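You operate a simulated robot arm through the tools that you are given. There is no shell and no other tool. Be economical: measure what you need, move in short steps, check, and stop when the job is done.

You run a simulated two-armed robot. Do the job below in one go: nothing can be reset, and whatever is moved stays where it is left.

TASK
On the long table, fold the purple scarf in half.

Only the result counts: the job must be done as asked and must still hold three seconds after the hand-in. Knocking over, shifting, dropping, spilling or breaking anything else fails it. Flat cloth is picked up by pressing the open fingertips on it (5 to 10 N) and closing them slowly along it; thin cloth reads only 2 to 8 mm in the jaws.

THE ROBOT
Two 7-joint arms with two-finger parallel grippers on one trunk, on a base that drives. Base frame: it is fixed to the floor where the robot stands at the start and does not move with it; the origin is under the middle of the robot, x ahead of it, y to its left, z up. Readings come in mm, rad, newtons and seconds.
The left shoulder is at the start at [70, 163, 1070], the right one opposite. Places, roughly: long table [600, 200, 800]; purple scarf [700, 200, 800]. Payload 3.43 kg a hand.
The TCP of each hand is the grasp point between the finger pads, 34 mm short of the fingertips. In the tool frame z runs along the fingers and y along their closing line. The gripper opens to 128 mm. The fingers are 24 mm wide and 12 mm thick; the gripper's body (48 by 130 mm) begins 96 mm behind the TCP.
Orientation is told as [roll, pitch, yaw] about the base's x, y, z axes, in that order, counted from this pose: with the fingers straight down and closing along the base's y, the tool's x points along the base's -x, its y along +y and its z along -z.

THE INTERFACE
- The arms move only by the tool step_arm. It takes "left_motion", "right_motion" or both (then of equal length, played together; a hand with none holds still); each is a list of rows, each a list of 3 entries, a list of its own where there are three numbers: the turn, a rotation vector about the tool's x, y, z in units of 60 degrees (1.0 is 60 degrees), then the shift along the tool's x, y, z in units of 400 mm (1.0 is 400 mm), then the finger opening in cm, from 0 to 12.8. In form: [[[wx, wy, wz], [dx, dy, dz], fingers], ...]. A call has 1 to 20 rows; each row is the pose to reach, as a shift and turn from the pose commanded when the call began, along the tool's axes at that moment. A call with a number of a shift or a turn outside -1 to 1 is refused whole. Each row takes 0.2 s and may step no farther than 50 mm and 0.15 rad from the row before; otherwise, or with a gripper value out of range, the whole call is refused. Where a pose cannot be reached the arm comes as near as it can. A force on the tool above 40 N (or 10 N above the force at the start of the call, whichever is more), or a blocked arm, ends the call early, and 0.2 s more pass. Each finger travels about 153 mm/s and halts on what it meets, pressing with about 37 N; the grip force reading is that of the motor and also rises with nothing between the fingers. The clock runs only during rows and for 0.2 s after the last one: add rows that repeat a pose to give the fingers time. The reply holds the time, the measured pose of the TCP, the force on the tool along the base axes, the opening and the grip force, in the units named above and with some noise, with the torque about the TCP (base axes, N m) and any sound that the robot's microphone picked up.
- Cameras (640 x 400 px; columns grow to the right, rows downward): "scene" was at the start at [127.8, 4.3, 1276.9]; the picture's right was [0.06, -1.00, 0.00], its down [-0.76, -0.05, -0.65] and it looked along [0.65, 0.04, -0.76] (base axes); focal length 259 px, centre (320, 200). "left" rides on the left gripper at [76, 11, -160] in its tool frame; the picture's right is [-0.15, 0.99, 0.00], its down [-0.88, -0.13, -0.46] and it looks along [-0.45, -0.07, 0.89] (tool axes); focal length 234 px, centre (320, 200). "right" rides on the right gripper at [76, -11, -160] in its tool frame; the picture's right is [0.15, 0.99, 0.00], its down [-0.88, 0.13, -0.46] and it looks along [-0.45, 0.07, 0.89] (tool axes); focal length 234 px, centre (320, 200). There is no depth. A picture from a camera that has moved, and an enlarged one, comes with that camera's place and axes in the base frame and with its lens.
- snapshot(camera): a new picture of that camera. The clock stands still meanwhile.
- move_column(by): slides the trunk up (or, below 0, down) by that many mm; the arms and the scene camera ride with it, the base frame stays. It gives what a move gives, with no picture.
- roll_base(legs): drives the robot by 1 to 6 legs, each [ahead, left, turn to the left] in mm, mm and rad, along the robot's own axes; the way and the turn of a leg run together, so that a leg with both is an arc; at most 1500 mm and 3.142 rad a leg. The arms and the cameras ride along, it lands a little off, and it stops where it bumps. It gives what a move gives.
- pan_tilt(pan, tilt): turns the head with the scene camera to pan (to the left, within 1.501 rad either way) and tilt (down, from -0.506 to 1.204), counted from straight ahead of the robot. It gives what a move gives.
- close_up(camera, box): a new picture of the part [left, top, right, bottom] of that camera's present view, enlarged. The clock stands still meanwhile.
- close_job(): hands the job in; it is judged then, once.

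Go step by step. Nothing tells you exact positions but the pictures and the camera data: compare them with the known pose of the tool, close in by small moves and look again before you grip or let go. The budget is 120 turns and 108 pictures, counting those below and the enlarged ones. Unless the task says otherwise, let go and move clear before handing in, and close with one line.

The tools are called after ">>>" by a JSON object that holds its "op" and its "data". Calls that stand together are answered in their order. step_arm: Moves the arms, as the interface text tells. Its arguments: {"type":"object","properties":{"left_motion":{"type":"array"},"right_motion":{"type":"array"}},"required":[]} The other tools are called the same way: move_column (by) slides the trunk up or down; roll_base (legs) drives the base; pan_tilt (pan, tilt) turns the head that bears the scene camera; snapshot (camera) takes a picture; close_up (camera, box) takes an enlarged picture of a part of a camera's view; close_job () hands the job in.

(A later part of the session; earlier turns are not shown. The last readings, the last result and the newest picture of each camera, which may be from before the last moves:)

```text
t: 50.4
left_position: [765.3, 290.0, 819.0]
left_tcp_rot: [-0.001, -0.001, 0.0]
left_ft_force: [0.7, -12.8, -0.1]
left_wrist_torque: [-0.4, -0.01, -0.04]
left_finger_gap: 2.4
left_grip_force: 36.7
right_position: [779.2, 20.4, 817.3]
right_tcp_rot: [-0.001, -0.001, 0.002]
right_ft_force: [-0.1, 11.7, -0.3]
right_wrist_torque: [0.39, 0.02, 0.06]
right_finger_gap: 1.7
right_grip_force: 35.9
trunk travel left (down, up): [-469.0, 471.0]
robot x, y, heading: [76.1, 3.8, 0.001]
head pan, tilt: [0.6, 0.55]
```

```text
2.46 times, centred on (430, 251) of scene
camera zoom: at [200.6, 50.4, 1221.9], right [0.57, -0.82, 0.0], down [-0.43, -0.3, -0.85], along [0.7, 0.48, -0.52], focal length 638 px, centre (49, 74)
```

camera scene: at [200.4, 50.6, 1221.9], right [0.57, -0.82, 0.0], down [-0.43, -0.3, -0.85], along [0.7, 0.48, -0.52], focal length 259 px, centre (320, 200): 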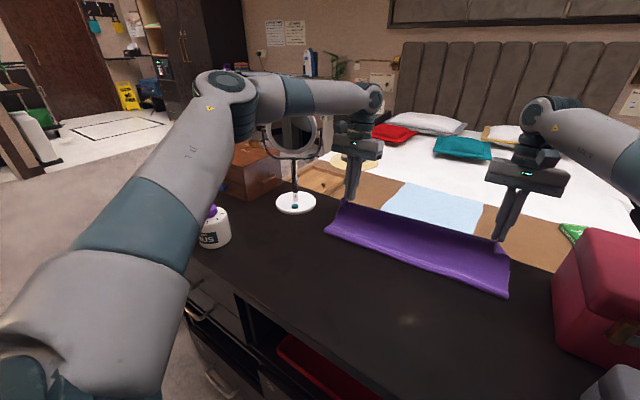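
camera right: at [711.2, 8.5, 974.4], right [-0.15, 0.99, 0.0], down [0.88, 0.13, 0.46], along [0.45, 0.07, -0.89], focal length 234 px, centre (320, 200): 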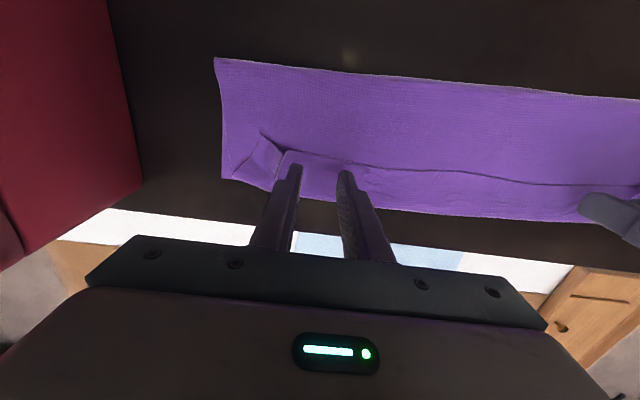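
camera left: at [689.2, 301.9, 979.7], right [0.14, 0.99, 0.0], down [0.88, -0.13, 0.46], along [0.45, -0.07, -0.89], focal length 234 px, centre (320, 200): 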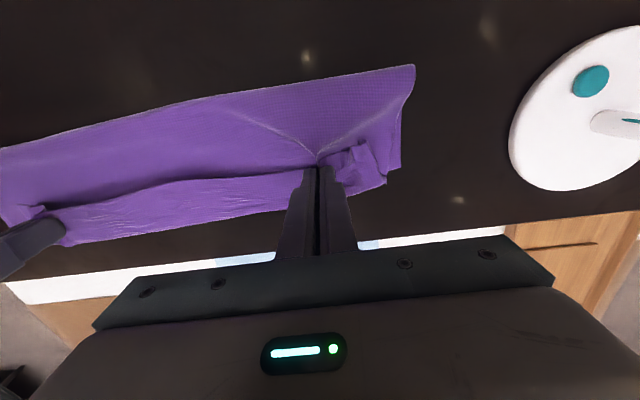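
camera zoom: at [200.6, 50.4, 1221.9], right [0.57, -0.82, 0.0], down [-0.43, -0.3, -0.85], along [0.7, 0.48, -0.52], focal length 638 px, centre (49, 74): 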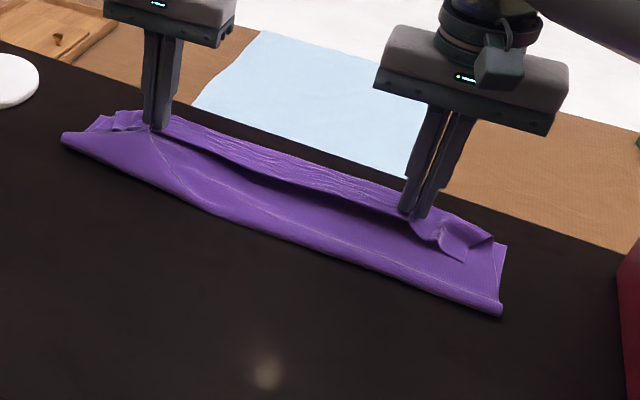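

Both hands hold, though the left also caught a bit of the layer below. That's fine for unfolding, so I'll lift and carry the edge back toward the near side.

>>> {"op": "step_arm", "data": {"left_motion": [[[0, 0, 0], [0.03, -0.02, -0.06], 0], [[0, 0, 0], [0.08, -0.02, -0.12], 0], [[0, 0, 0], [0.15, -0.02, -0.16], 0], [[0, 0, 0], [0.22, -0.02, -0.17], 0], [[0, 0, 0], [0.22, -0.02, -0.17], 0]], "right_motion": [[[0, 0, 0], [0.03, 0.015, -0.06], 0], [[0, 0, 0], [0.08, 0.015, -0.12], 0], [[0, 0, 0], [0.15, 0.015, -0.16], 0], [[0, 0, 0], [0.22, 0.015, -0.17], 0], [[0, 0, 0], [0.22, 0.015, -0.17], 0]]}}

>>> {"op": "roll_base", "data": {"legs": [[-120, 0, 0]]}}

>>> {"op": "pan_tilt", "data": {"pan": 0.2, "tilt": 0.8}}

>>> {"op": "snapshot", "data": {"camera": "scene"}}

>>> {"op": "snapshot", "data": {"camera": "left"}}

```text
t: 51.6
left_position: [678.2, 282.0, 887.1]
left_tcp_rot: [-0.002, -0.003, 0.003]
left_ft_force: [-0.4, -0.1, -0.3]
left_wrist_torque: [0.03, -0.01, 0.01]
left_finger_gap: 2.1
left_grip_force: 37.0
right_position: [691.4, 25.1, 885.7]
right_tcp_rot: [-0.001, 0.002, -0.001]
right_ft_force: [0.7, 0.1, 0.3]
right_wrist_torque: [0.02, 0.04, 0.0]
right_finger_gap: 1.6
right_grip_force: 36.8
trunk travel left (down, up): [-469.0, 471.0]
robot x, y, heading: [73.3, -0.3, 0.002]
head pan, tilt: [0.6, 0.55]
```

```text
t: 52.9
left_position: [558.1, 282.2, 887.9]
left_tcp_rot: [-0.001, -0.004, 0.001]
left_ft_force: [-0.2, -0.7, 0.1]
left_wrist_torque: [0.01, -0.02, -0.01]
left_finger_gap: 2.3
left_grip_force: 37.1
right_position: [570.8, 24.9, 888.0]
right_tcp_rot: [-0.002, -0.001, 0.001]
right_ft_force: [-0.9, -0.7, 0.1]
right_wrist_torque: [0.01, -0.05, 0.02]
right_finger_gap: 1.5
right_grip_force: 36.2
trunk travel left (down, up): [-469.0, 471.0]
robot x, y, heading: [-39.9, -3.8, 0.0]
head pan, tilt: [0.6, 0.55]
```

```text
t: 53.7
left_position: [559.3, 281.9, 885.9]
left_tcp_rot: [-0.003, -0.004, 0.002]
left_ft_force: [0.2, 0.3, -0.4]
left_wrist_torque: [0.0, 0.02, -0.02]
left_finger_gap: 2.3
left_grip_force: 36.4
right_position: [572.0, 25.9, 886.9]
right_tcp_rot: [-0.001, 0.0, 0.003]
right_ft_force: [0.1, 0.0, -0.2]
right_wrist_torque: [-0.03, 0.02, 0.0]
right_finger_gap: 1.8
right_grip_force: 36.5
trunk travel left (down, up): [-469.0, 471.0]
robot x, y, heading: [-40.1, 0.7, 0.001]
head pan, tilt: [0.201, 0.799]
```

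```text
46 pictures are left
camera scene: at [86.5, 15.6, 1200.7], right [0.2, -0.98, 0.0], down [-0.7, -0.14, -0.7], along [0.68, 0.14, -0.72], focal length 259 px, centre (320, 200)
```

scene: 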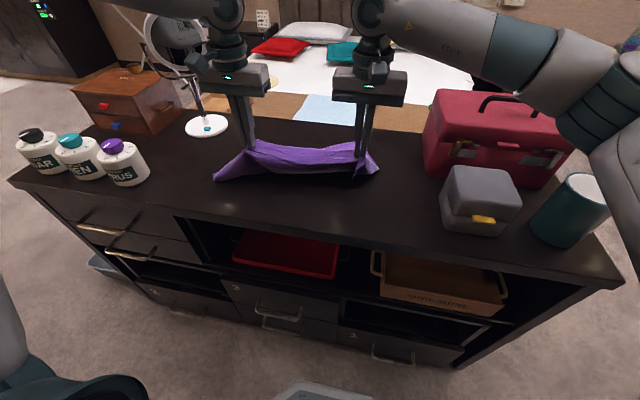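

```text
45 pictures are left
camera left: at [482.0, 295.0, 1047.8], right [0.14, 0.99, 0.0], down [0.88, -0.13, 0.46], along [0.45, -0.07, -0.89], focal length 234 px, centre (320, 200)
```

left: 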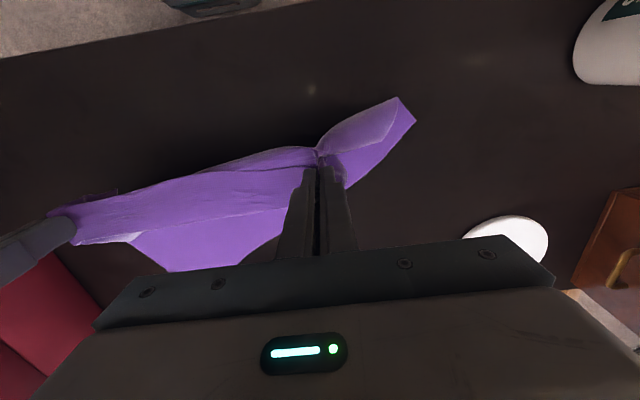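

The scarf has swung back. I'll lower the near edge to its old place and open slowly.

>>> {"op": "step_arm", "data": {"left_motion": [[[0, 0, 0], [0.03, 0, 0.07], 0], [[0, 0, 0], [0.05, 0.005, 0.14], 0], [[0, 0, 0], [0.065, 0.01, 0.2], 0], [[0, 0, 0], [0.075, 0.01, 0.222], 0], [[0, 0, 0], [0.075, 0.01, 0.222], 0], [[0, 0, 0], [0.075, 0.01, 0.222], 0.4], [[0, 0, 0], [0.075, 0.01, 0.222], 0.8], [[0, 0, 0], [0.075, 0.01, 0.222], 1.2], [[0, 0, 0], [0.075, 0.01, 0.222], 1.6], [[0, 0, 0], [0.075, 0.01, 0.222], 2.0], [[0, 0, 0], [0.075, 0.01, 0.222], 2.5], [[0, 0, 0], [0.075, 0.01, 0.222], 3.0], [[0, 0, 0], [0.075, 0.01, 0.222], 3.5], [[0, 0, 0], [0.075, 0.01, 0.222], 4], [[0, 0, 0], [0.075, 0.01, 0.222], 4.5], [[0, 0, 0], [0.075, 0.01, 0.2], 4.5], [[0, 0, 0], [0.075, 0.01, 0.1], 4.5], [[0, 0, 0], [0.075, 0.01, 0.0], 4.5]], "right_motion": [[[0, 0, 0], [0.025, 0, 0.07], 0], [[0, 0, 0], [0.04, -0.005, 0.14], 0], [[0, 0, 0], [0.055, -0.01, 0.2], 0], [[0, 0, 0], [0.065, -0.01, 0.222], 0], [[0, 0, 0], [0.065, -0.01, 0.222], 0], [[0, 0, 0], [0.065, -0.01, 0.222], 0.4], [[0, 0, 0], [0.065, -0.01, 0.222], 0.8], [[0, 0, 0], [0.065, -0.01, 0.222], 1.2], [[0, 0, 0], [0.065, -0.01, 0.222], 1.6], [[0, 0, 0], [0.065, -0.01, 0.222], 2.0], [[0, 0, 0], [0.065, -0.01, 0.222], 2.5], [[0, 0, 0], [0.065, -0.01, 0.222], 3.0], [[0, 0, 0], [0.065, -0.01, 0.222], 3.5], [[0, 0, 0], [0.065, -0.01, 0.222], 4], [[0, 0, 0], [0.065, -0.01, 0.222], 4.5], [[0, 0, 0], [0.065, -0.01, 0.2], 4.5], [[0, 0, 0], [0.065, -0.01, 0.1], 4.5], [[0, 0, 0], [0.065, -0.01, 0.0], 4.5]]}}

>>> {"op": "snapshot", "data": {"camera": "scene"}}

>>> {"op": "snapshot", "data": {"camera": "left"}}

>>> {"op": "snapshot", "data": {"camera": "right"}}

```text
t: 57.5
left_position: [528.1, 287.1, 887.6]
left_tcp_rot: [-0.003, -0.003, 0.002]
left_ft_force: [-0.4, 0.7, 0.2]
left_wrist_torque: [0.0, -0.02, -0.02]
left_finger_gap: 45.1
left_grip_force: 0.1
right_position: [544.8, 20.1, 887.6]
right_tcp_rot: [0.0, 0.001, 0.002]
right_ft_force: [0.7, 0.0, 0.4]
right_wrist_torque: [0.02, 0.01, -0.02]
right_finger_gap: 45.1
right_grip_force: 0.1
trunk travel left (down, up): [-469.0, 471.0]
robot x, y, heading: [-46.8, -1.6, 0.002]
head pan, tilt: [0.201, 0.799]
```

```text
44 pictures are left
camera scene: at [85.4, 15.3, 1200.6], right [0.2, -0.98, 0.0], down [-0.7, -0.14, -0.7], along [0.68, 0.14, -0.72], focal length 259 px, centre (320, 200)
```

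scene: 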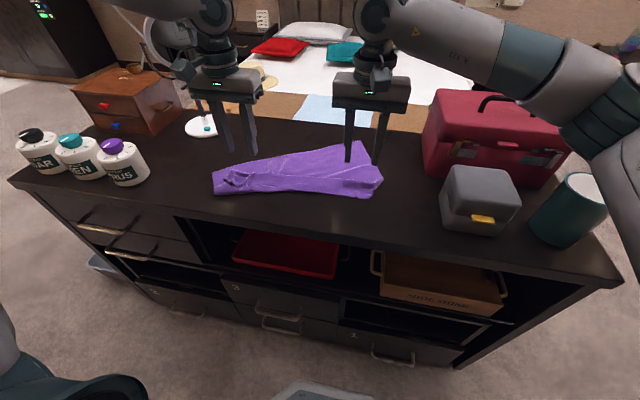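

```text
43 pictures are left
camera left: at [450.7, 298.7, 1048.1], right [0.14, 0.99, 0.0], down [0.88, -0.13, 0.46], along [0.45, -0.07, -0.89], focal length 234 px, centre (320, 200)
```

left: 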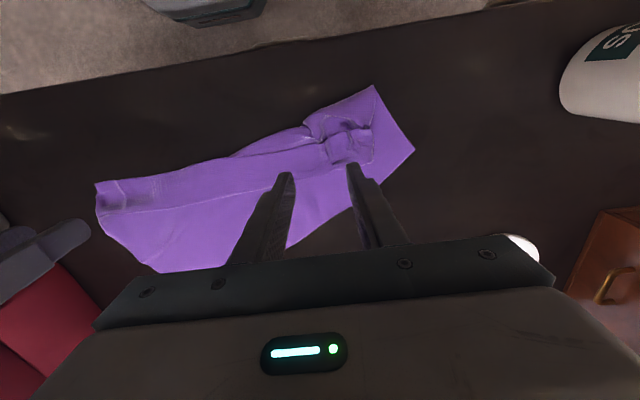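

```text
42 pictures are left
camera right: at [469.0, 9.0, 1048.0], right [-0.15, 0.99, 0.0], down [0.88, 0.13, 0.46], along [0.45, 0.07, -0.89], focal length 234 px, centre (320, 200)
```

right: 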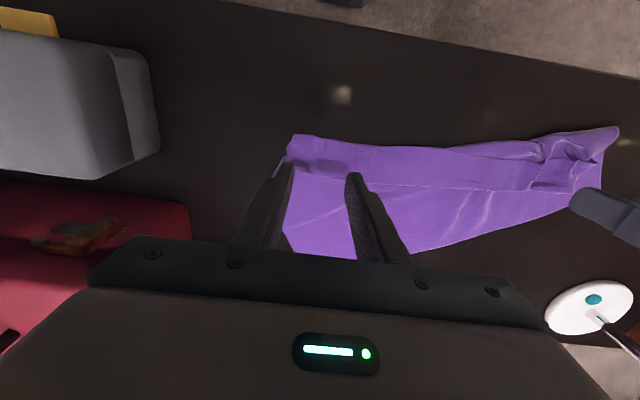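

The left end got gathered because of the double pinch. I'll back away to see the scarf clearly before fixing it.

>>> {"op": "roll_base", "data": {"legs": [[-180, 0, 0]]}}

>>> {"op": "close_up", "data": {"camera": "scene", "box": [190, 70, 430, 220]}}

>>> {"op": "snapshot", "data": {"camera": "left"}}

```text
t: 59.0
left_position: [348.7, 287.7, 888.1]
left_tcp_rot: [0.0, -0.003, 0.003]
left_ft_force: [-0.6, -0.1, -0.7]
left_wrist_torque: [-0.04, 0.02, 0.0]
left_finger_gap: 45.1
left_grip_force: 0.1
right_position: [366.8, 20.4, 887.8]
right_tcp_rot: [-0.001, 0.0, 0.004]
right_ft_force: [0.4, -0.4, -0.2]
right_wrist_torque: [0.0, -0.03, -0.04]
right_finger_gap: 45.1
right_grip_force: 0.1
trunk travel left (down, up): [-469.0, 471.0]
robot x, y, heading: [-223.1, -1.3, 0.005]
head pan, tilt: [0.201, 0.799]
```

```text
2.67 times, centred on (310, 145) of scene
camera zoom: at [-92.6, 15.2, 1200.7], right [0.2, -0.98, 0.0], down [-0.7, -0.14, -0.7], along [0.68, 0.14, -0.72], focal length 691 px, centre (347, 347)
```

zoom: 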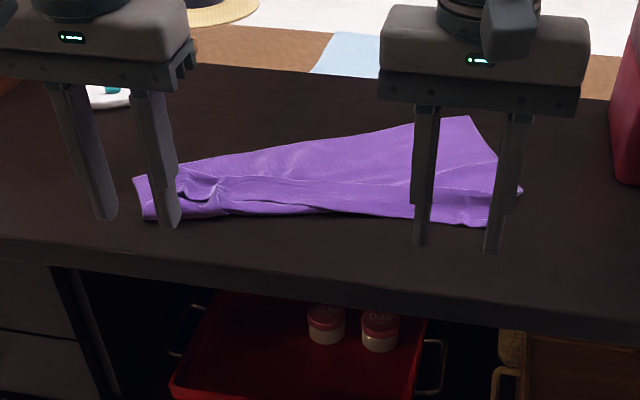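

```text
40 pictures are left
camera left: at [272.5, 299.3, 1048.0], right [0.14, 0.99, 0.0], down [0.88, -0.13, 0.46], along [0.45, -0.07, -0.89], focal length 234 px, centre (320, 200)
```

left: 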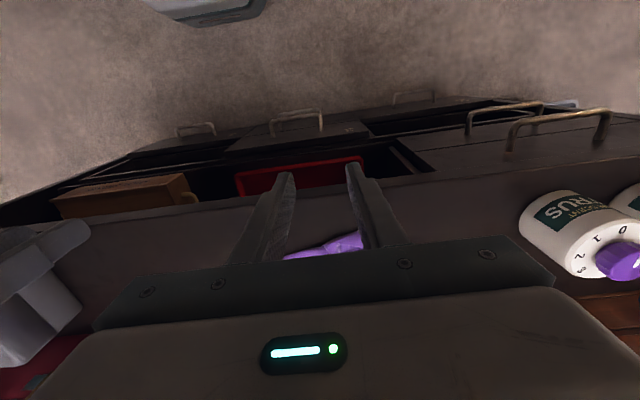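

I'll raise the trunk and spread the hands for a clear view from above.

>>> {"op": "move_column", "data": {"by": 200}}

>>> {"op": "step_arm", "data": {"left_motion": [[[0, 0, 0], [0, 0.1, 0], 4], [[0, 0, 0], [0, 0.2, 0], 4], [[0, 0, 0], [0, 0.3, 0], 4], [[0, 0, 0], [0, 0.4, 0], 4]], "right_motion": [[[0, 0, 0], [0, -0.1, 0], 4], [[0, 0, 0], [0, -0.2, 0], 4], [[0, 0, 0], [0, -0.3, 0], 4], [[0, 0, 0], [0, -0.4, 0], 4]]}}

>>> {"op": "roll_base", "data": {"legs": [[180, 0, 0]]}}

>>> {"op": "snapshot", "data": {"camera": "scene"}}

```text
t: 61.2
left_position: [349.6, 287.9, 1086.2]
left_tcp_rot: [-0.002, -0.004, 0.003]
left_ft_force: [-0.5, -0.8, 0.0]
left_wrist_torque: [0.06, 0.01, 0.01]
left_finger_gap: 45.4
left_grip_force: 0.1
right_position: [367.7, 20.8, 1087.7]
right_tcp_rot: [0.0, 0.001, 0.004]
right_ft_force: [0.4, 0.3, 0.5]
right_wrist_torque: [0.02, -0.03, -0.03]
right_finger_gap: 45.0
right_grip_force: 0.1
trunk travel left (down, up): [-669.0, 271.0]
robot x, y, heading: [-220.7, -0.6, 0.002]
head pan, tilt: [0.201, 0.799]
```

```text
t: 62.2
left_position: [349.4, 447.2, 1086.8]
left_tcp_rot: [-0.001, -0.004, 0.004]
left_ft_force: [-0.9, 0.2, -0.7]
left_wrist_torque: [0.0, -0.01, 0.0]
left_finger_gap: 40.0
left_grip_force: 0.0
right_position: [367.4, -140.2, 1088.2]
right_tcp_rot: [0.0, -0.002, 0.004]
right_ft_force: [-0.5, 0.4, -0.2]
right_wrist_torque: [0.03, 0.01, 0.02]
right_finger_gap: 39.8
right_grip_force: 0.0
trunk travel left (down, up): [-669.0, 271.0]
robot x, y, heading: [-220.5, -1.7, 0.002]
head pan, tilt: [0.201, 0.799]
```

```text
t: 63.7
left_position: [529.0, 447.8, 1087.1]
left_tcp_rot: [-0.001, -0.003, 0.005]
left_ft_force: [0.5, 0.0, 0.4]
left_wrist_torque: [0.0, -0.01, 0.01]
left_finger_gap: 39.8
left_grip_force: 0.0
right_position: [546.5, -139.1, 1089.3]
right_tcp_rot: [0.0, 0.0, 0.002]
right_ft_force: [0.8, 0.5, 0.4]
right_wrist_torque: [-0.01, -0.02, -0.04]
right_finger_gap: 40.0
right_grip_force: 0.0
trunk travel left (down, up): [-669.0, 271.0]
robot x, y, heading: [-43.3, -2.9, 0.004]
head pan, tilt: [0.201, 0.799]
```

```text
39 pictures are left
camera scene: at [87.4, 15.7, 1400.8], right [0.2, -0.98, 0.0], down [-0.7, -0.14, -0.7], along [0.68, 0.14, -0.72], focal length 259 px, centre (320, 200)
```

scene: 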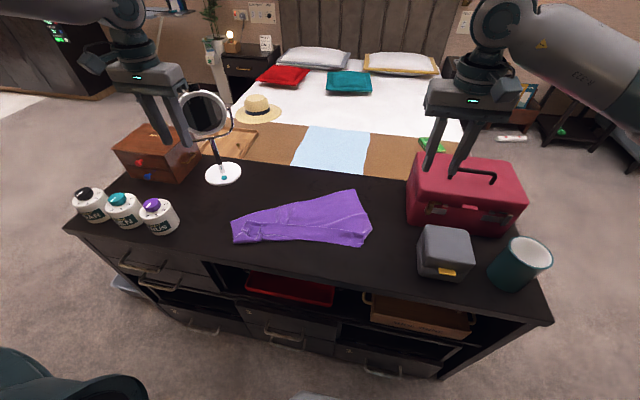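

>>> {"op": "close_up", "data": {"camera": "scene", "box": [215, 175, 391, 285]}}

```text
3.64 times, centred on (303, 230) of scene
camera zoom: at [87.4, 15.7, 1400.8], right [0.2, -0.98, 0.0], down [-0.7, -0.14, -0.7], along [0.68, 0.14, -0.72], focal length 942 px, centre (382, 91)
```

zoom: 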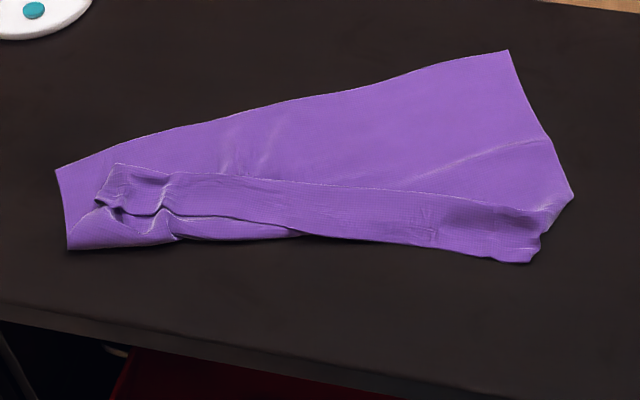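

The scarf is skewed: its far edge runs cleanly from about (545, 400) to (777, 29), with the near part bunched on top. Instead I'll grip the two far corners, lift the scarf so it hangs free, and lay it down folded on itself with the held edge on top. I move both hands over those corners, turned along the edge.

>>> {"op": "roll_base", "data": {"legs": [[43, 0, 0]]}}

>>> {"op": "step_arm", "data": {"left_motion": [[[0, 0, -0.12], [0.02, -0.05, 0], 2.6], [[0, 0, -0.25], [0.04, -0.1, 0], 2.6], [[0, 0, -0.38], [0.0575, -0.15, 0], 2.6], [[0, 0, -0.5], [0.0575, -0.185, 0.0], 2.6], [[0, 0, -0.533], [0.0575, -0.185, 0.1], 2.6], [[0, 0, -0.533], [0.0575, -0.185, 0.2], 2.6], [[0, 0, -0.533], [0.0575, -0.185, 0.3], 2.6], [[0, 0, -0.533], [0.0575, -0.185, 0.4], 2.6], [[0, 0, -0.533], [0.0575, -0.185, 0.5], 2.6], [[0, 0, -0.533], [0.0575, -0.185, 0.56], 2.6], [[0, 0, -0.533], [0.0575, -0.185, 0.6175], 2.6], [[0, 0, -0.533], [0.0575, -0.185, 0.6175], 2.6]], "right_motion": [[[0, 0, -0.12], [-0.075, 0.09, 0], 2.6], [[0, 0, -0.25], [-0.15, 0.18, 0], 2.6], [[0, 0, -0.38], [-0.225, 0.27, 0], 2.6], [[0, 0, -0.5], [-0.3, 0.35, 0.0], 2.6], [[0, 0, -0.533], [-0.37, 0.43, 0.05], 2.6], [[0, 0, -0.533], [-0.405, 0.4675, 0.13], 2.6], [[0, 0, -0.533], [-0.405, 0.4675, 0.25], 2.6], [[0, 0, -0.533], [-0.405, 0.4675, 0.36], 2.6], [[0, 0, -0.533], [-0.405, 0.4675, 0.47], 2.6], [[0, 0, -0.533], [-0.405, 0.4675, 0.56], 2.6], [[0, 0, -0.533], [-0.405, 0.4675, 0.6175], 2.6], [[0, 0, -0.533], [-0.405, 0.4675, 0.6175], 2.6]]}}

>>> {"op": "snapshot", "data": {"camera": "left"}}

>>> {"op": "snapshot", "data": {"camera": "right"}}

```text
t: 64.6
left_position: [568.3, 448.2, 1087.6]
left_tcp_rot: [-0.002, -0.006, 0.005]
left_ft_force: [-0.6, 0.6, 0.4]
left_wrist_torque: [-0.03, -0.02, -0.04]
left_finger_gap: 39.6
left_grip_force: 0.1
right_position: [585.9, -138.9, 1089.4]
right_tcp_rot: [0.0, -0.003, 0.003]
right_ft_force: [-0.6, 0.5, 0.0]
right_wrist_torque: [-0.03, -0.06, 0.02]
right_finger_gap: 39.9
right_grip_force: 0.1
trunk travel left (down, up): [-669.0, 271.0]
robot x, y, heading: [0.2, 3.6, 0.003]
head pan, tilt: [0.201, 0.799]
```

```text
t: 67.2
left_position: [549.9, 372.7, 839.8]
left_tcp_rot: [-0.003, 0.0, 0.563]
left_ft_force: [-1.0, 0.5, 0.4]
left_wrist_torque: [0.02, 0.0, 0.04]
left_finger_gap: 26.0
left_grip_force: 0.1
right_position: [750.2, 49.5, 841.7]
right_tcp_rot: [0.001, -0.001, 0.562]
right_ft_force: [-0.3, -0.2, -0.6]
right_wrist_torque: [0.0, -0.01, 0.0]
right_finger_gap: 25.7
right_grip_force: 0.1
trunk travel left (down, up): [-669.0, 271.0]
robot x, y, heading: [-1.2, 1.8, 0.004]
head pan, tilt: [0.201, 0.799]
```

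```text
37 pictures are left
camera left: at [477.7, 344.0, 999.8], right [-0.4, 0.92, 0.0], down [0.81, 0.36, 0.46], along [0.42, 0.18, -0.89], focal length 234 px, centre (320, 200)
```

left: 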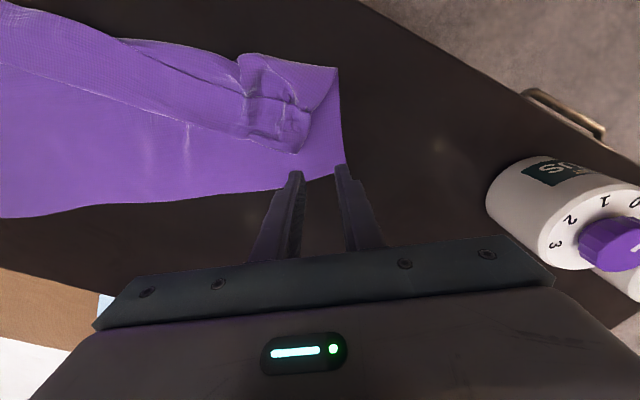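

```text
36 pictures are left
camera right: at [691.9, -0.9, 1001.2], right [-0.65, 0.76, 0.0], down [0.68, 0.58, 0.46], along [0.35, 0.3, -0.89], focal length 234 px, centre (320, 200)
```

right: 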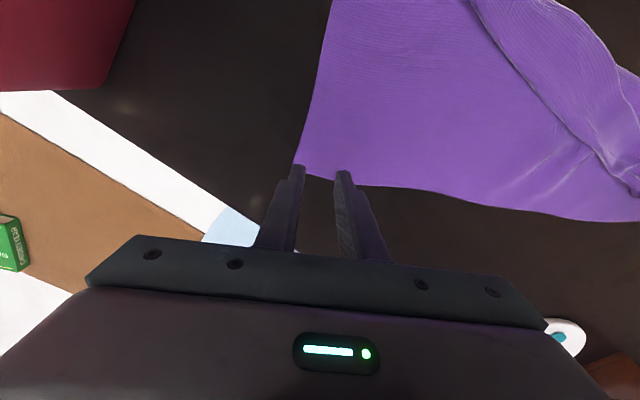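

Both far corners are clear: FL (544, 402) and FR (771, 35). I'll lower the fingers onto them.

>>> {"op": "step_arm", "data": {"left_motion": [[[0, 0, 0], [0, 0.0075, 0.04], 2.6], [[0, 0, 0], [0, 0.0075, 0.08], 2.6], [[0, 0, 0], [0, 0.0075, 0.1], 2.6], [[0, 0, 0], [0, 0.0075, 0.107], 2.6], [[0, 0, 0], [0, 0.0075, 0.111], 2.6], [[0, 0, 0], [0, 0.0075, 0.111], 2.6]], "right_motion": [[[0, 0, 0], [0, 0.01, 0.04], 2.6], [[0, 0, 0], [0, 0.01, 0.08], 2.6], [[0, 0, 0], [0, 0.01, 0.104], 2.6], [[0, 0, 0], [0, 0.01, 0.112], 2.6], [[0, 0, 0], [0, 0.01, 0.115], 2.6], [[0, 0, 0], [0, 0.01, 0.115], 2.6]]}}

>>> {"op": "snapshot", "data": {"camera": "left"}}

>>> {"op": "snapshot", "data": {"camera": "right"}}

```text
t: 68.6
left_position: [548.0, 376.8, 794.8]
left_tcp_rot: [-0.002, -0.004, 0.563]
left_ft_force: [0.7, -0.2, 2.8]
left_wrist_torque: [0.02, 0.04, -0.02]
left_finger_gap: 25.9
left_grip_force: 0.3
right_position: [747.4, 51.0, 794.5]
right_tcp_rot: [0.0, -0.001, 0.563]
right_ft_force: [-0.7, -0.3, 0.1]
right_wrist_torque: [0.0, 0.0, -0.03]
right_finger_gap: 26.2
right_grip_force: 0.1
trunk travel left (down, up): [-669.0, 271.0]
robot x, y, heading: [0.7, 0.5, 0.007]
head pan, tilt: [0.201, 0.799]
```

```text
35 pictures are left
camera left: at [476.5, 346.4, 955.8], right [-0.4, 0.92, 0.0], down [0.81, 0.36, 0.46], along [0.42, 0.18, -0.89], focal length 234 px, centre (320, 200)
```

left: 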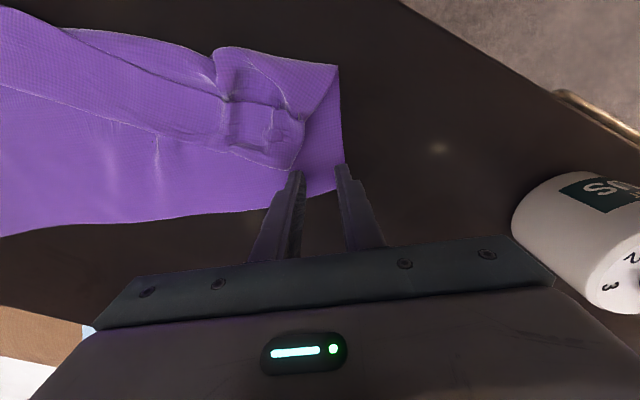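

```text
34 pictures are left
camera right: at [690.2, 2.2, 955.6], right [-0.65, 0.76, 0.0], down [0.68, 0.58, 0.46], along [0.35, 0.3, -0.89], focal length 234 px, centre (320, 200)
```

right: 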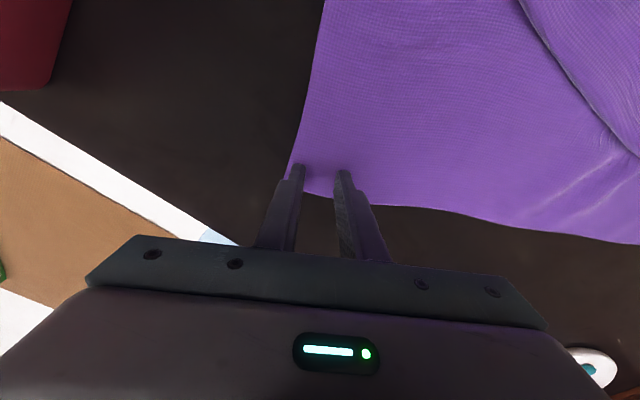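

The left inner finger is right beside the bunched flap. I'll narrow the left opening above the cloth, then press and close both slowly.

>>> {"op": "step_arm", "data": {"left_motion": [[[0, 0, 0], [0, 0, -0.008], 2.6], [[0, 0, 0], [0, 0.003, -0.008], 1.9], [[0, 0, 0], [0, 0.003, -0.003], 1.9], [[0, 0, 0], [0, 0.003, 0.0015], 1.9], [[0, 0, 0], [0, 0.003, 0.0015], 1.9], [[0, 0, 0], [0, 0.003, 0.0015], 1.9]], "right_motion": [[[0, 0, 0], [0, 0, 0.002], 2.6], [[0, 0, 0], [0, 0, 0.003], 2.6], [[0, 0, 0], [0, 0, 0.004], 2.6], [[0, 0, 0], [0, 0, 0.004], 2.6], [[0, 0, 0], [0, 0, 0.004], 2.6], [[0, 0, 0], [0, 0, 0.004], 2.6]]}}

```text
t: 70.0
left_position: [547.6, 377.1, 794.5]
left_tcp_rot: [-0.004, -0.003, 0.563]
left_ft_force: [-0.6, 1.1, 9.4]
left_wrist_torque: [0.14, 0.14, 0.06]
left_finger_gap: 18.9
left_grip_force: 0.2
right_position: [747.4, 52.2, 795.1]
right_tcp_rot: [0.001, -0.002, 0.56]
right_ft_force: [1.2, -0.2, 3.3]
right_wrist_torque: [0.03, -0.03, 0.0]
right_finger_gap: 26.1
right_grip_force: 0.1
trunk travel left (down, up): [-669.0, 271.0]
robot x, y, heading: [1.1, -1.7, 0.007]
head pan, tilt: [0.201, 0.799]
```

>>> {"op": "step_arm", "data": {"left_motion": [[[0, 0, 0], [0, 0, 0], 1.9], [[0, 0, 0], [0, 0, 0], 1.9], [[0, 0, 0], [0, 0, 0], 1.7], [[0, 0, 0], [0, 0, 0], 1.5], [[0, 0, 0], [0, 0, 0], 1.2], [[0, 0, 0], [0, 0, 0], 0.9], [[0, 0, 0], [0, 0, 0], 0.6], [[0, 0, 0], [0, 0, 0], 0.3], [[0, 0, 0], [0, 0, 0], 0], [[0, 0, 0], [0, 0, 0], 0], [[0, 0, 0], [0, 0, 0], 0]], "right_motion": [[[0, 0, 0], [0, 0, 0.002], 2.5], [[0, 0, 0], [0, 0, 0.002], 2.2], [[0, 0, 0], [0, 0, 0.002], 1.9], [[0, 0, 0], [0, 0, 0.002], 1.6], [[0, 0, 0], [0, 0, 0.002], 1.3], [[0, 0, 0], [0, 0, 0.002], 1.0], [[0, 0, 0], [0, 0, 0.002], 0.7], [[0, 0, 0], [0, 0, 0.002], 0.4], [[0, 0, 0], [0, 0, 0.002], 0], [[0, 0, 0], [0, 0, 0.002], 0], [[0, 0, 0], [0, 0, 0.002], 0]]}}

>>> {"op": "snapshot", "data": {"camera": "left"}}

>>> {"op": "snapshot", "data": {"camera": "right"}}

```text
t: 72.4
left_position: [547.2, 376.6, 794.1]
left_tcp_rot: [-0.002, -0.004, 0.563]
left_ft_force: [-0.8, 0.4, 6.5]
left_wrist_torque: [0.02, 0.03, 0.01]
left_finger_gap: 0.0
left_grip_force: 33.2
right_position: [747.5, 51.8, 795.0]
right_tcp_rot: [-0.002, -0.005, 0.561]
right_ft_force: [1.0, -0.6, 12.4]
right_wrist_torque: [-0.01, -0.06, -0.03]
right_finger_gap: 1.6
right_grip_force: 36.1
trunk travel left (down, up): [-669.0, 271.0]
robot x, y, heading: [0.9, 0.5, 0.004]
head pan, tilt: [0.201, 0.799]
```

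```text
33 pictures are left
camera left: at [474.9, 347.0, 955.6], right [-0.4, 0.92, 0.0], down [0.81, 0.36, 0.46], along [0.42, 0.18, -0.89], focal length 234 px, centre (320, 200)
```

left: 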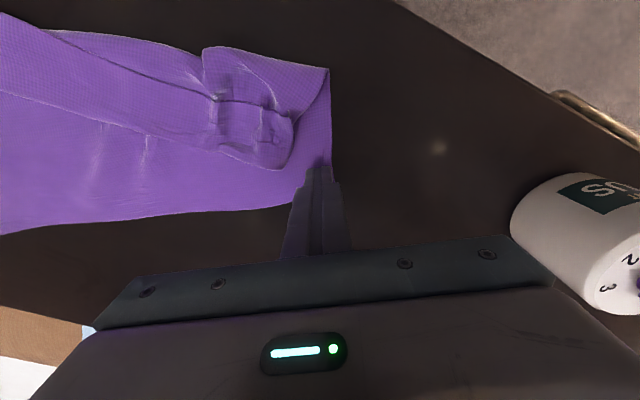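

```text
32 pictures are left
camera right: at [689.3, 1.8, 954.8], right [-0.65, 0.76, 0.0], down [0.67, 0.58, 0.46], along [0.35, 0.3, -0.89], focal length 234 px, centre (320, 200)
```

right: 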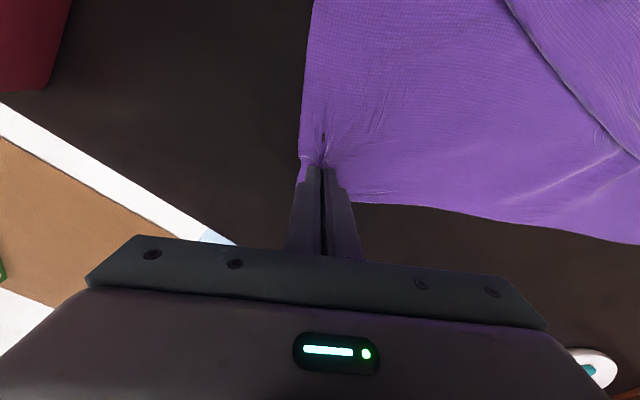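

The left missed because its outer finger was off the cloth, while the right is holding. I'll reposition the left a little inward along the edge, and outward past the flap, then retry.

>>> {"op": "step_arm", "data": {"left_motion": [[[0, 0, 0], [0, 0, -0.03], 0], [[0, 0, 0], [-0.015, -0.04, -0.05], 2.4], [[0, 0, 0], [-0.015, -0.04, -0.05], 2.4], [[0, 0, 0], [-0.015, -0.04, -0.02], 2.4], [[0, 0, 0], [-0.015, -0.04, -0.006], 2.4], [[0, 0, 0], [-0.015, -0.04, 0], 2.4], [[0, 0, 0], [-0.015, -0.04, 0], 2.4]]}}

>>> {"op": "snapshot", "data": {"camera": "left"}}

```text
t: 74.0
left_position: [560.3, 366.4, 796.7]
left_tcp_rot: [-0.004, -0.004, 0.562]
left_ft_force: [0.5, 0.5, 0.4]
left_wrist_torque: [0.01, 0.0, -0.03]
left_finger_gap: 24.2
left_grip_force: 0.2
right_position: [747.8, 51.5, 795.4]
right_tcp_rot: [-0.002, -0.004, 0.56]
right_ft_force: [0.4, -0.7, 17.9]
right_wrist_torque: [-0.05, -0.05, -0.02]
right_finger_gap: 1.4
right_grip_force: 36.4
trunk travel left (down, up): [-669.0, 271.0]
robot x, y, heading: [-3.2, -0.2, 0.004]
head pan, tilt: [0.201, 0.799]
```

```text
31 pictures are left
camera left: at [488.4, 336.6, 955.8], right [-0.4, 0.92, 0.0], down [0.81, 0.36, 0.46], along [0.42, 0.18, -0.89], focal length 234 px, centre (320, 200)
```

left: 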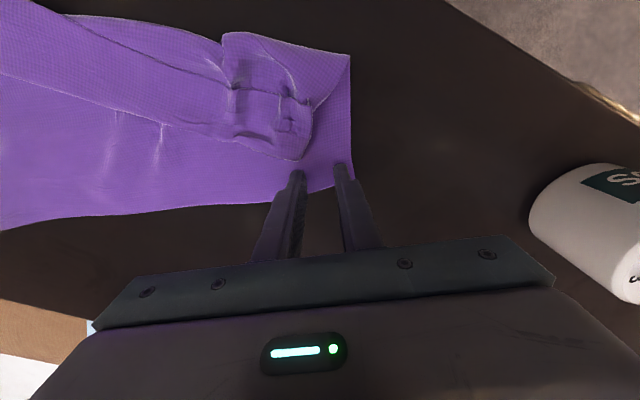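

Both left fingers are now on the single layer. I'll press and close slowly.

>>> {"op": "step_arm", "data": {"left_motion": [[[0, 0, 0], [0, 0, 0.004], 2.4], [[0, 0, 0], [0, 0, 0.0068], 2.4], [[0, 0, 0], [0, 0, 0.0068], 2.2], [[0, 0, 0], [0, 0, 0.0068], 1.9], [[0, 0, 0], [0, 0, 0.0068], 1.6], [[0, 0, 0], [0, 0, 0.0068], 1.3], [[0, 0, 0], [0, 0, 0.0068], 1.0], [[0, 0, 0], [0, 0, 0.0068], 0.7], [[0, 0, 0], [0, 0, 0.0068], 0.4], [[0, 0, 0], [0, 0, 0.0068], 0.1], [[0, 0, 0], [0, 0, 0.0068], 0], [[0, 0, 0], [0, 0, 0.0068], 0]]}}

>>> {"op": "snapshot", "data": {"camera": "left"}}

```text
t: 76.6
left_position: [560.8, 365.0, 796.1]
left_tcp_rot: [-0.005, -0.007, 0.563]
left_ft_force: [5.2, -1.2, 38.7]
left_wrist_torque: [0.08, 0.08, -0.04]
left_finger_gap: 1.6
left_grip_force: 37.0
right_position: [746.8, 50.9, 795.3]
right_tcp_rot: [0.0, -0.004, 0.562]
right_ft_force: [-2.5, 4.3, 1.4]
right_wrist_torque: [0.17, 0.12, 0.01]
right_finger_gap: 1.7
right_grip_force: 35.7
trunk travel left (down, up): [-669.0, 271.0]
robot x, y, heading: [-1.4, 1.1, 0.002]
head pan, tilt: [0.201, 0.799]
```

```text
30 pictures are left
camera left: at [488.0, 335.1, 955.2], right [-0.4, 0.92, 0.0], down [0.81, 0.36, 0.46], along [0.42, 0.18, -0.89], focal length 234 px, centre (320, 200)
```

left: 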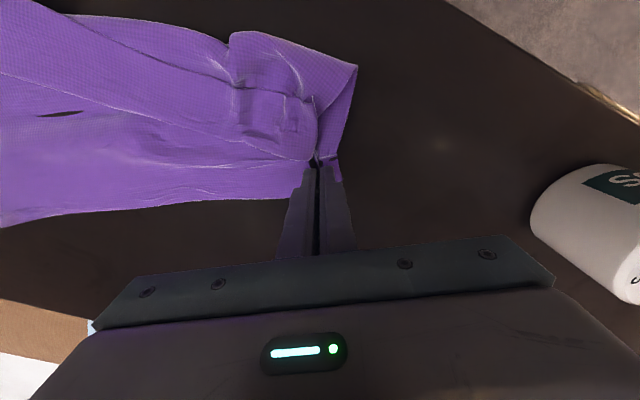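

Both hands hold now (gap 1.6 mm each). I'll lift together and check.

>>> {"op": "step_arm", "data": {"left_motion": [[[0, 0, 0], [0, -0.005, -0.05], 0], [[0, 0, 0], [0, -0.01, -0.12], 0], [[0, 0, 0], [0, -0.01, -0.22], 0], [[0, 0, 0], [0, -0.01, -0.32], 0], [[0, 0, 0], [0, -0.01, -0.42], 0], [[0, 0, 0], [0, -0.01, -0.42], 0]], "right_motion": [[[0, 0, 0], [0, 0.005, -0.05], 0], [[0, 0, 0], [0, 0.01, -0.12], 0], [[0, 0, 0], [0, 0.01, -0.22], 0], [[0, 0, 0], [0, 0.01, -0.32], 0], [[0, 0, 0], [0, 0.01, -0.42], 0], [[0, 0, 0], [0, 0.01, -0.42], 0]]}}

>>> {"op": "snapshot", "data": {"camera": "scene"}}

```text
t: 78.0
left_position: [564.8, 364.5, 959.0]
left_tcp_rot: [-0.005, 0.0, 0.562]
left_ft_force: [0.7, -1.6, 0.2]
left_wrist_torque: [-0.05, 0.02, 0.01]
left_finger_gap: 1.7
left_grip_force: 36.8
right_position: [747.5, 55.6, 960.9]
right_tcp_rot: [0.0, 0.0, 0.56]
right_ft_force: [-0.7, 1.7, -0.3]
right_wrist_torque: [0.02, 0.04, 0.02]
right_finger_gap: 1.3
right_grip_force: 36.9
trunk travel left (down, up): [-669.0, 271.0]
robot x, y, heading: [2.3, -1.4, 0.005]
head pan, tilt: [0.201, 0.799]
```

```text
29 pictures are left
camera scene: at [131.3, 16.3, 1400.4], right [0.2, -0.98, 0.0], down [-0.7, -0.15, -0.7], along [0.68, 0.14, -0.72], focal length 259 px, centre (320, 200)
```

scene: 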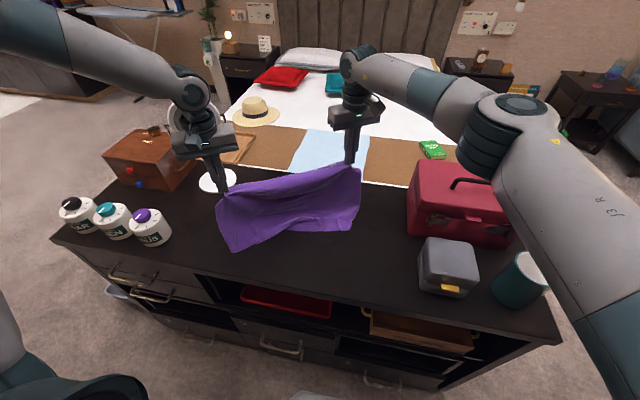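

Gravity is unfolding it. I'll lift further and turn both hands square, so the held edge runs along y at x ≈ 665.

>>> {"op": "step_arm", "data": {"left_motion": [[[0, 0, 0], [0, 0, -0.1], 0], [[0, 0, 0], [0, 0, -0.2], 0], [[0, 0, 0], [0, 0, -0.3125], 0], [[0, 0, 0.09], [-0.029, -0.036, -0.3125], 0], [[0, 0, 0.18], [-0.059, -0.071, -0.3125], 0], [[0, 0, 0.27], [-0.088, -0.107, -0.3125], 0], [[0, 0, 0.36], [-0.117, -0.142, -0.3125], 0], [[0, 0, 0.45], [-0.147, -0.178, -0.3125], 0], [[0, 0, 0.537], [-0.176, -0.213, -0.3125], 0], [[0, 0, 0.537], [-0.176, -0.213, -0.3125], 0]], "right_motion": [[[0, 0, 0], [0, 0, -0.1], 0], [[0, 0, 0], [0, 0, -0.2], 0], [[0, 0, 0], [0, 0, -0.3125], 0], [[0, 0, 0.09], [0.0486, -0.011, -0.3125], 0], [[0, 0, 0.18], [0.097, -0.022, -0.3125], 0], [[0, 0, 0.27], [0.146, -0.033, -0.3125], 0], [[0, 0, 0.36], [0.194, -0.044, -0.3125], 0], [[0, 0, 0.45], [0.243, -0.055, -0.3125], 0], [[0, 0, 0.537], [0.2915, -0.0665, -0.3125], 0], [[0, 0, 0.537], [0.2915, -0.0665, -0.3125], 0]]}}

>>> {"op": "snapshot", "data": {"camera": "scene"}}

```text
t: 80.2
left_position: [668.4, 328.8, 1085.8]
left_tcp_rot: [-0.004, -0.003, -0.003]
left_ft_force: [0.1, -0.9, 0.3]
left_wrist_torque: [-0.07, -0.03, 0.03]
left_finger_gap: 2.1
left_grip_force: 36.6
right_position: [661.9, -29.6, 1086.6]
right_tcp_rot: [0.0, -0.002, -0.002]
right_ft_force: [-0.1, 0.5, -0.4]
right_wrist_torque: [0.03, -0.03, -0.02]
right_finger_gap: 1.5
right_grip_force: 36.9
trunk travel left (down, up): [-669.0, 271.0]
robot x, y, heading: [2.1, -0.3, 0.001]
head pan, tilt: [0.201, 0.799]
```

```text
28 pictures are left
camera scene: at [129.7, 16.7, 1400.6], right [0.2, -0.98, 0.0], down [-0.7, -0.15, -0.7], along [0.68, 0.14, -0.72], focal length 259 px, centre (320, 200)
```

scene: 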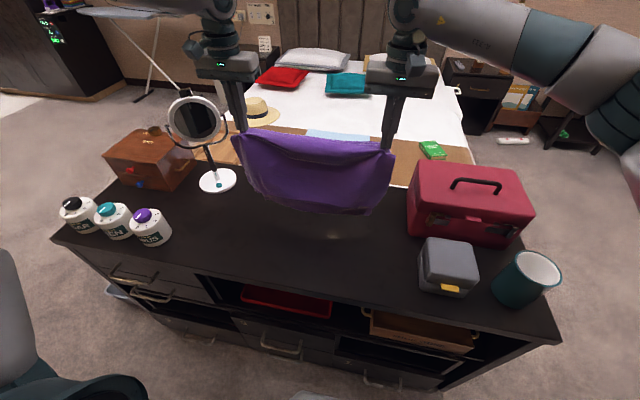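

It hangs freely and unfolded. I'll take out some edge slack by widening the hands a little, then lower until the bottom edge nears the table.

>>> {"op": "step_arm", "data": {"left_motion": [[[0, 0, 0], [0, 0.01, 0], 0], [[0, 0, 0], [0, 0.02, 0], 0], [[0, 0, 0], [0, 0.02, 0], 0]], "right_motion": [[[0, 0, 0], [0, -0.01, 0], 0], [[0, 0, 0], [0, -0.02, 0], 0], [[0, 0, 0], [0, -0.02, 0], 0]]}}

>>> {"op": "move_column", "data": {"by": -30}}

>>> {"op": "snapshot", "data": {"camera": "scene"}}

```text
t: 81.0
left_position: [667.1, 336.0, 1085.8]
left_tcp_rot: [-0.004, -0.004, -0.002]
left_ft_force: [-1.0, -13.5, 0.7]
left_wrist_torque: [-0.49, 0.02, 0.08]
left_finger_gap: 1.6
left_grip_force: 36.3
right_position: [662.4, -36.2, 1086.0]
right_tcp_rot: [0.003, 0.002, 0.002]
right_ft_force: [0.1, 14.7, -0.3]
right_wrist_torque: [0.49, 0.0, 0.06]
right_finger_gap: 1.5
right_grip_force: 36.2
trunk travel left (down, up): [-669.0, 271.0]
robot x, y, heading: [0.8, 0.1, 0.006]
head pan, tilt: [0.201, 0.799]
```

```text
t: 81.8
left_position: [667.4, 336.4, 1056.3]
left_tcp_rot: [-0.001, -0.006, 0.0]
left_ft_force: [0.4, -15.5, -0.5]
left_wrist_torque: [-0.57, -0.05, 0.04]
left_finger_gap: 1.5
left_grip_force: 36.8
right_position: [661.6, -37.0, 1056.6]
right_tcp_rot: [0.001, -0.001, 0.0]
right_ft_force: [0.4, 15.9, 0.3]
right_wrist_torque: [0.5, 0.01, 0.11]
right_finger_gap: 1.9
right_grip_force: 36.0
trunk travel left (down, up): [-639.0, 301.0]
robot x, y, heading: [3.2, -0.9, 0.006]
head pan, tilt: [0.201, 0.799]
```

```text
27 pictures are left
camera scene: at [129.2, 15.8, 1370.7], right [0.2, -0.98, 0.0], down [-0.7, -0.14, -0.7], along [0.68, 0.14, -0.72], focal length 259 px, centre (320, 200)
```

scene: 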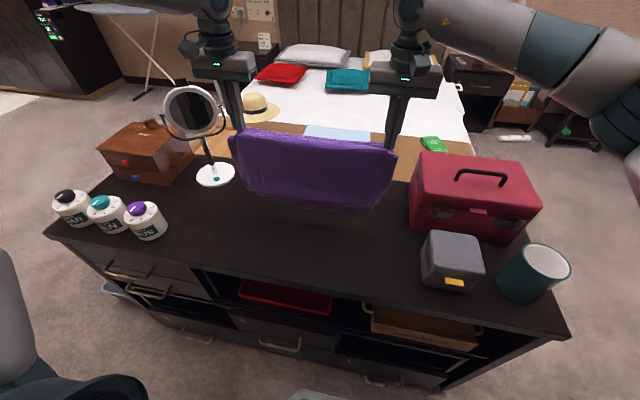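

That's too taut at 15 N, so I'll ease it. The bottom edge is now about at the table. I'll lay the lower half by alternating small back-drives with lowering.

>>> {"op": "step_arm", "data": {"left_motion": [[[0, 0, 0], [0, -0.012, 0], 0], [[0, 0, 0], [0, -0.012, 0], 0]], "right_motion": [[[0, 0, 0], [0, 0.012, 0], 0], [[0, 0, 0], [0, 0.012, 0], 0]]}}

>>> {"op": "move_column", "data": {"by": -12}}

>>> {"op": "roll_base", "data": {"legs": [[-25, 0, 0]]}}

>>> {"op": "move_column", "data": {"by": -28}}

>>> {"op": "snapshot", "data": {"camera": "scene"}}

>>> {"op": "snapshot", "data": {"camera": "left"}}

```text
t: 82.4
left_position: [667.6, 332.4, 1055.9]
left_tcp_rot: [-0.002, -0.004, -0.001]
left_ft_force: [0.5, -6.4, 0.1]
left_wrist_torque: [-0.18, -0.04, 0.05]
left_finger_gap: 1.6
left_grip_force: 36.6
right_position: [661.9, -33.0, 1057.5]
right_tcp_rot: [0.001, -0.001, 0.0]
right_ft_force: [-0.1, 4.7, 0.4]
right_wrist_torque: [0.21, 0.01, 0.08]
right_finger_gap: 1.3
right_grip_force: 36.1
trunk travel left (down, up): [-639.0, 301.0]
robot x, y, heading: [4.7, 1.0, 0.005]
head pan, tilt: [0.201, 0.799]
```

```text
t: 83.0
left_position: [667.7, 330.7, 1043.1]
left_tcp_rot: [0.001, -0.003, 0.001]
left_ft_force: [0.0, -3.9, 0.7]
left_wrist_torque: [-0.17, -0.05, 0.05]
left_finger_gap: 1.6
left_grip_force: 36.6
right_position: [661.5, -32.4, 1044.2]
right_tcp_rot: [0.001, 0.001, -0.003]
right_ft_force: [-0.3, 5.5, 0.1]
right_wrist_torque: [0.18, 0.0, 0.05]
right_finger_gap: 1.3
right_grip_force: 36.3
trunk travel left (down, up): [-627.0, 313.0]
robot x, y, heading: [-2.0, 1.8, 0.004]
head pan, tilt: [0.201, 0.799]
```

```text
t: 83.8
left_position: [646.2, 331.9, 1041.8]
left_tcp_rot: [-0.003, 0.001, -0.001]
left_ft_force: [0.7, -4.8, 0.0]
left_wrist_torque: [-0.17, 0.01, 0.02]
left_finger_gap: 1.7
left_grip_force: 36.8
right_position: [642.1, -32.8, 1041.1]
right_tcp_rot: [0.001, 0.003, -0.001]
right_ft_force: [0.7, 4.4, -0.9]
right_wrist_torque: [0.15, 0.07, 0.05]
right_finger_gap: 1.5
right_grip_force: 36.0
trunk travel left (down, up): [-627.0, 313.0]
robot x, y, heading: [-20.6, -1.4, 0.002]
head pan, tilt: [0.201, 0.799]
```

```text
t: 84.5
left_position: [643.3, 331.8, 1017.5]
left_tcp_rot: [-0.001, -0.004, -0.003]
left_ft_force: [0.6, -4.8, 0.1]
left_wrist_torque: [-0.16, -0.01, 0.02]
left_finger_gap: 1.8
left_grip_force: 36.4
right_position: [637.6, -32.5, 1017.1]
right_tcp_rot: [-0.001, -0.001, -0.002]
right_ft_force: [0.1, 5.1, -0.4]
right_wrist_torque: [0.17, -0.01, 0.05]
right_finger_gap: 1.5
right_grip_force: 35.8
trunk travel left (down, up): [-599.0, 341.0]
robot x, y, heading: [-29.3, -0.5, 0.005]
head pan, tilt: [0.201, 0.799]
```

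```text
26 pictures are left
camera scene: at [104.4, 15.5, 1330.9], right [0.2, -0.98, 0.0], down [-0.7, -0.14, -0.7], along [0.68, 0.14, -0.72], focal length 259 px, centre (320, 200)
```

scene: 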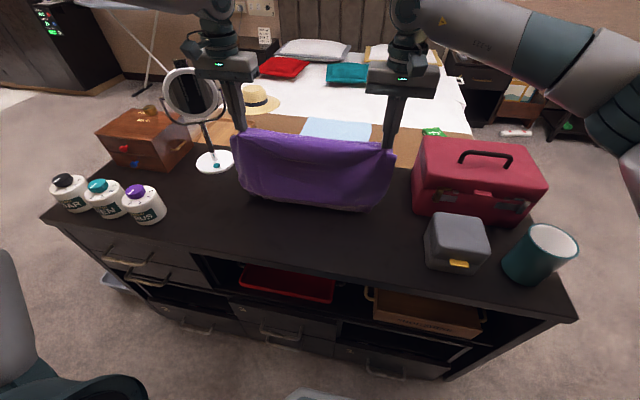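

```text
25 pictures are left
camera left: at [565.4, 343.9, 1176.8], right [0.15, 0.99, 0.0], down [0.88, -0.13, 0.46], along [0.46, -0.07, -0.89], focal length 234 px, centre (320, 200)
```

left: 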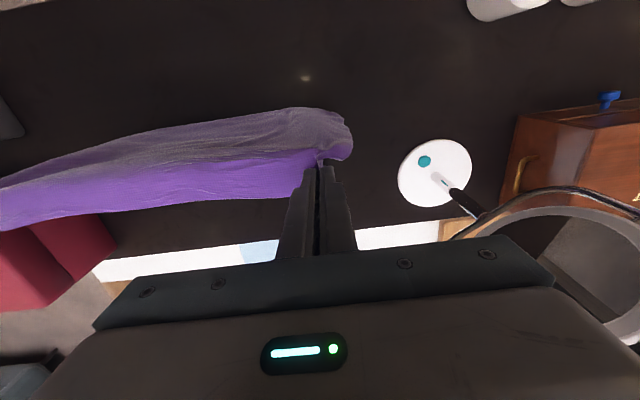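

The sheet is bulging toward the robot as wanted. I'll continue back and down.

>>> {"op": "roll_base", "data": {"legs": [[-35, 0, 0]]}}

>>> {"op": "move_column", "data": {"by": -35}}

>>> {"op": "roll_base", "data": {"legs": [[-35, 0, 0]]}}

>>> {"op": "move_column", "data": {"by": -30}}

>>> {"op": "snapshot", "data": {"camera": "scene"}}

>>> {"op": "snapshot", "data": {"camera": "left"}}

```text
t: 85.4
left_position: [611.3, 329.1, 1013.6]
left_tcp_rot: [-0.002, 0.0, -0.001]
left_ft_force: [0.5, -5.7, -0.1]
left_wrist_torque: [-0.2, 0.01, 0.06]
left_finger_gap: 1.9
left_grip_force: 36.5
right_position: [605.5, -32.8, 1014.0]
right_tcp_rot: [0.0, 0.002, -0.001]
right_ft_force: [0.0, 4.2, -0.6]
right_wrist_torque: [0.21, 0.02, 0.04]
right_finger_gap: 1.6
right_grip_force: 36.3
trunk travel left (down, up): [-599.0, 341.0]
robot x, y, heading: [-62.6, -0.4, 0.004]
head pan, tilt: [0.201, 0.799]
```

```text
t: 86.2
left_position: [609.0, 332.0, 980.2]
left_tcp_rot: [-0.002, -0.003, -0.001]
left_ft_force: [-0.2, -4.8, -0.9]
left_wrist_torque: [-0.16, 0.0, 0.03]
left_finger_gap: 1.6
left_grip_force: 36.0
right_position: [602.3, -33.7, 981.2]
right_tcp_rot: [0.0, 0.001, -0.003]
right_ft_force: [-0.4, 4.3, -0.2]
right_wrist_torque: [0.15, -0.02, 0.02]
right_finger_gap: 1.4
right_grip_force: 35.9
trunk travel left (down, up): [-564.0, 376.0]
robot x, y, heading: [-59.4, -1.2, 0.002]
head pan, tilt: [0.201, 0.799]
```

```text
t: 87.0
left_position: [576.2, 330.8, 979.5]
left_tcp_rot: [-0.002, -0.002, -0.001]
left_ft_force: [1.1, -4.1, -0.8]
left_wrist_torque: [-0.16, 0.0, 0.08]
left_finger_gap: 1.9
left_grip_force: 36.8
right_position: [570.9, -33.9, 980.2]
right_tcp_rot: [0.001, 0.001, -0.002]
right_ft_force: [0.0, 4.3, 0.8]
right_wrist_torque: [0.18, 0.0, 0.09]
right_finger_gap: 1.3
right_grip_force: 36.3
trunk travel left (down, up): [-564.0, 376.0]
robot x, y, heading: [-91.5, 2.1, 0.003]
head pan, tilt: [0.201, 0.799]
```

```text
t: 87.8
left_position: [575.1, 330.9, 950.8]
left_tcp_rot: [-0.002, -0.002, -0.001]
left_ft_force: [0.4, -3.6, -0.6]
left_wrist_torque: [-0.13, 0.0, 0.01]
left_finger_gap: 1.8
left_grip_force: 36.7
right_position: [568.4, -32.6, 951.8]
right_tcp_rot: [0.002, 0.001, -0.002]
right_ft_force: [-0.7, 4.4, 0.6]
right_wrist_torque: [0.15, -0.01, 0.05]
right_finger_gap: 1.4
right_grip_force: 36.6
trunk travel left (down, up): [-534.0, 406.0]
robot x, y, heading: [-89.8, -1.3, 0.003]
head pan, tilt: [0.201, 0.799]
```

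```text
24 pictures are left
camera scene: at [36.5, 15.3, 1265.8], right [0.2, -0.98, 0.0], down [-0.7, -0.14, -0.7], along [0.68, 0.14, -0.72], focal length 259 px, centre (320, 200)
```

scene: 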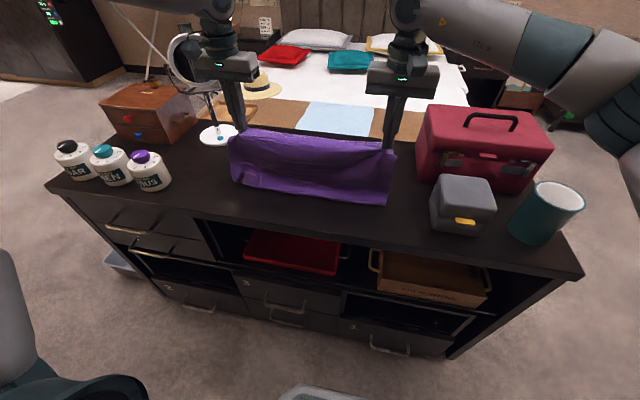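

```text
23 pictures are left
camera left: at [497.6, 343.5, 1111.0], right [0.15, 0.99, 0.0], down [0.88, -0.13, 0.46], along [0.45, -0.07, -0.89], focal length 234 px, centre (320, 200)
```

left: 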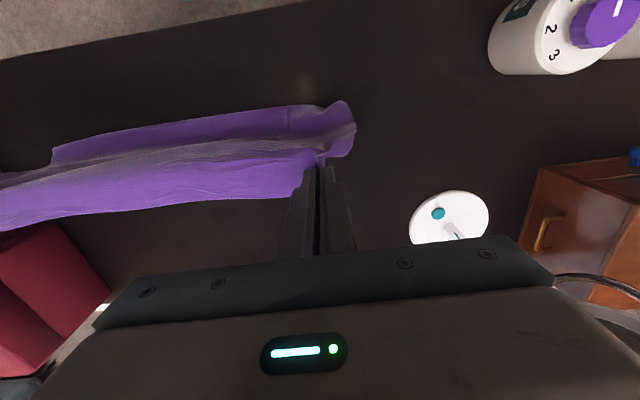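

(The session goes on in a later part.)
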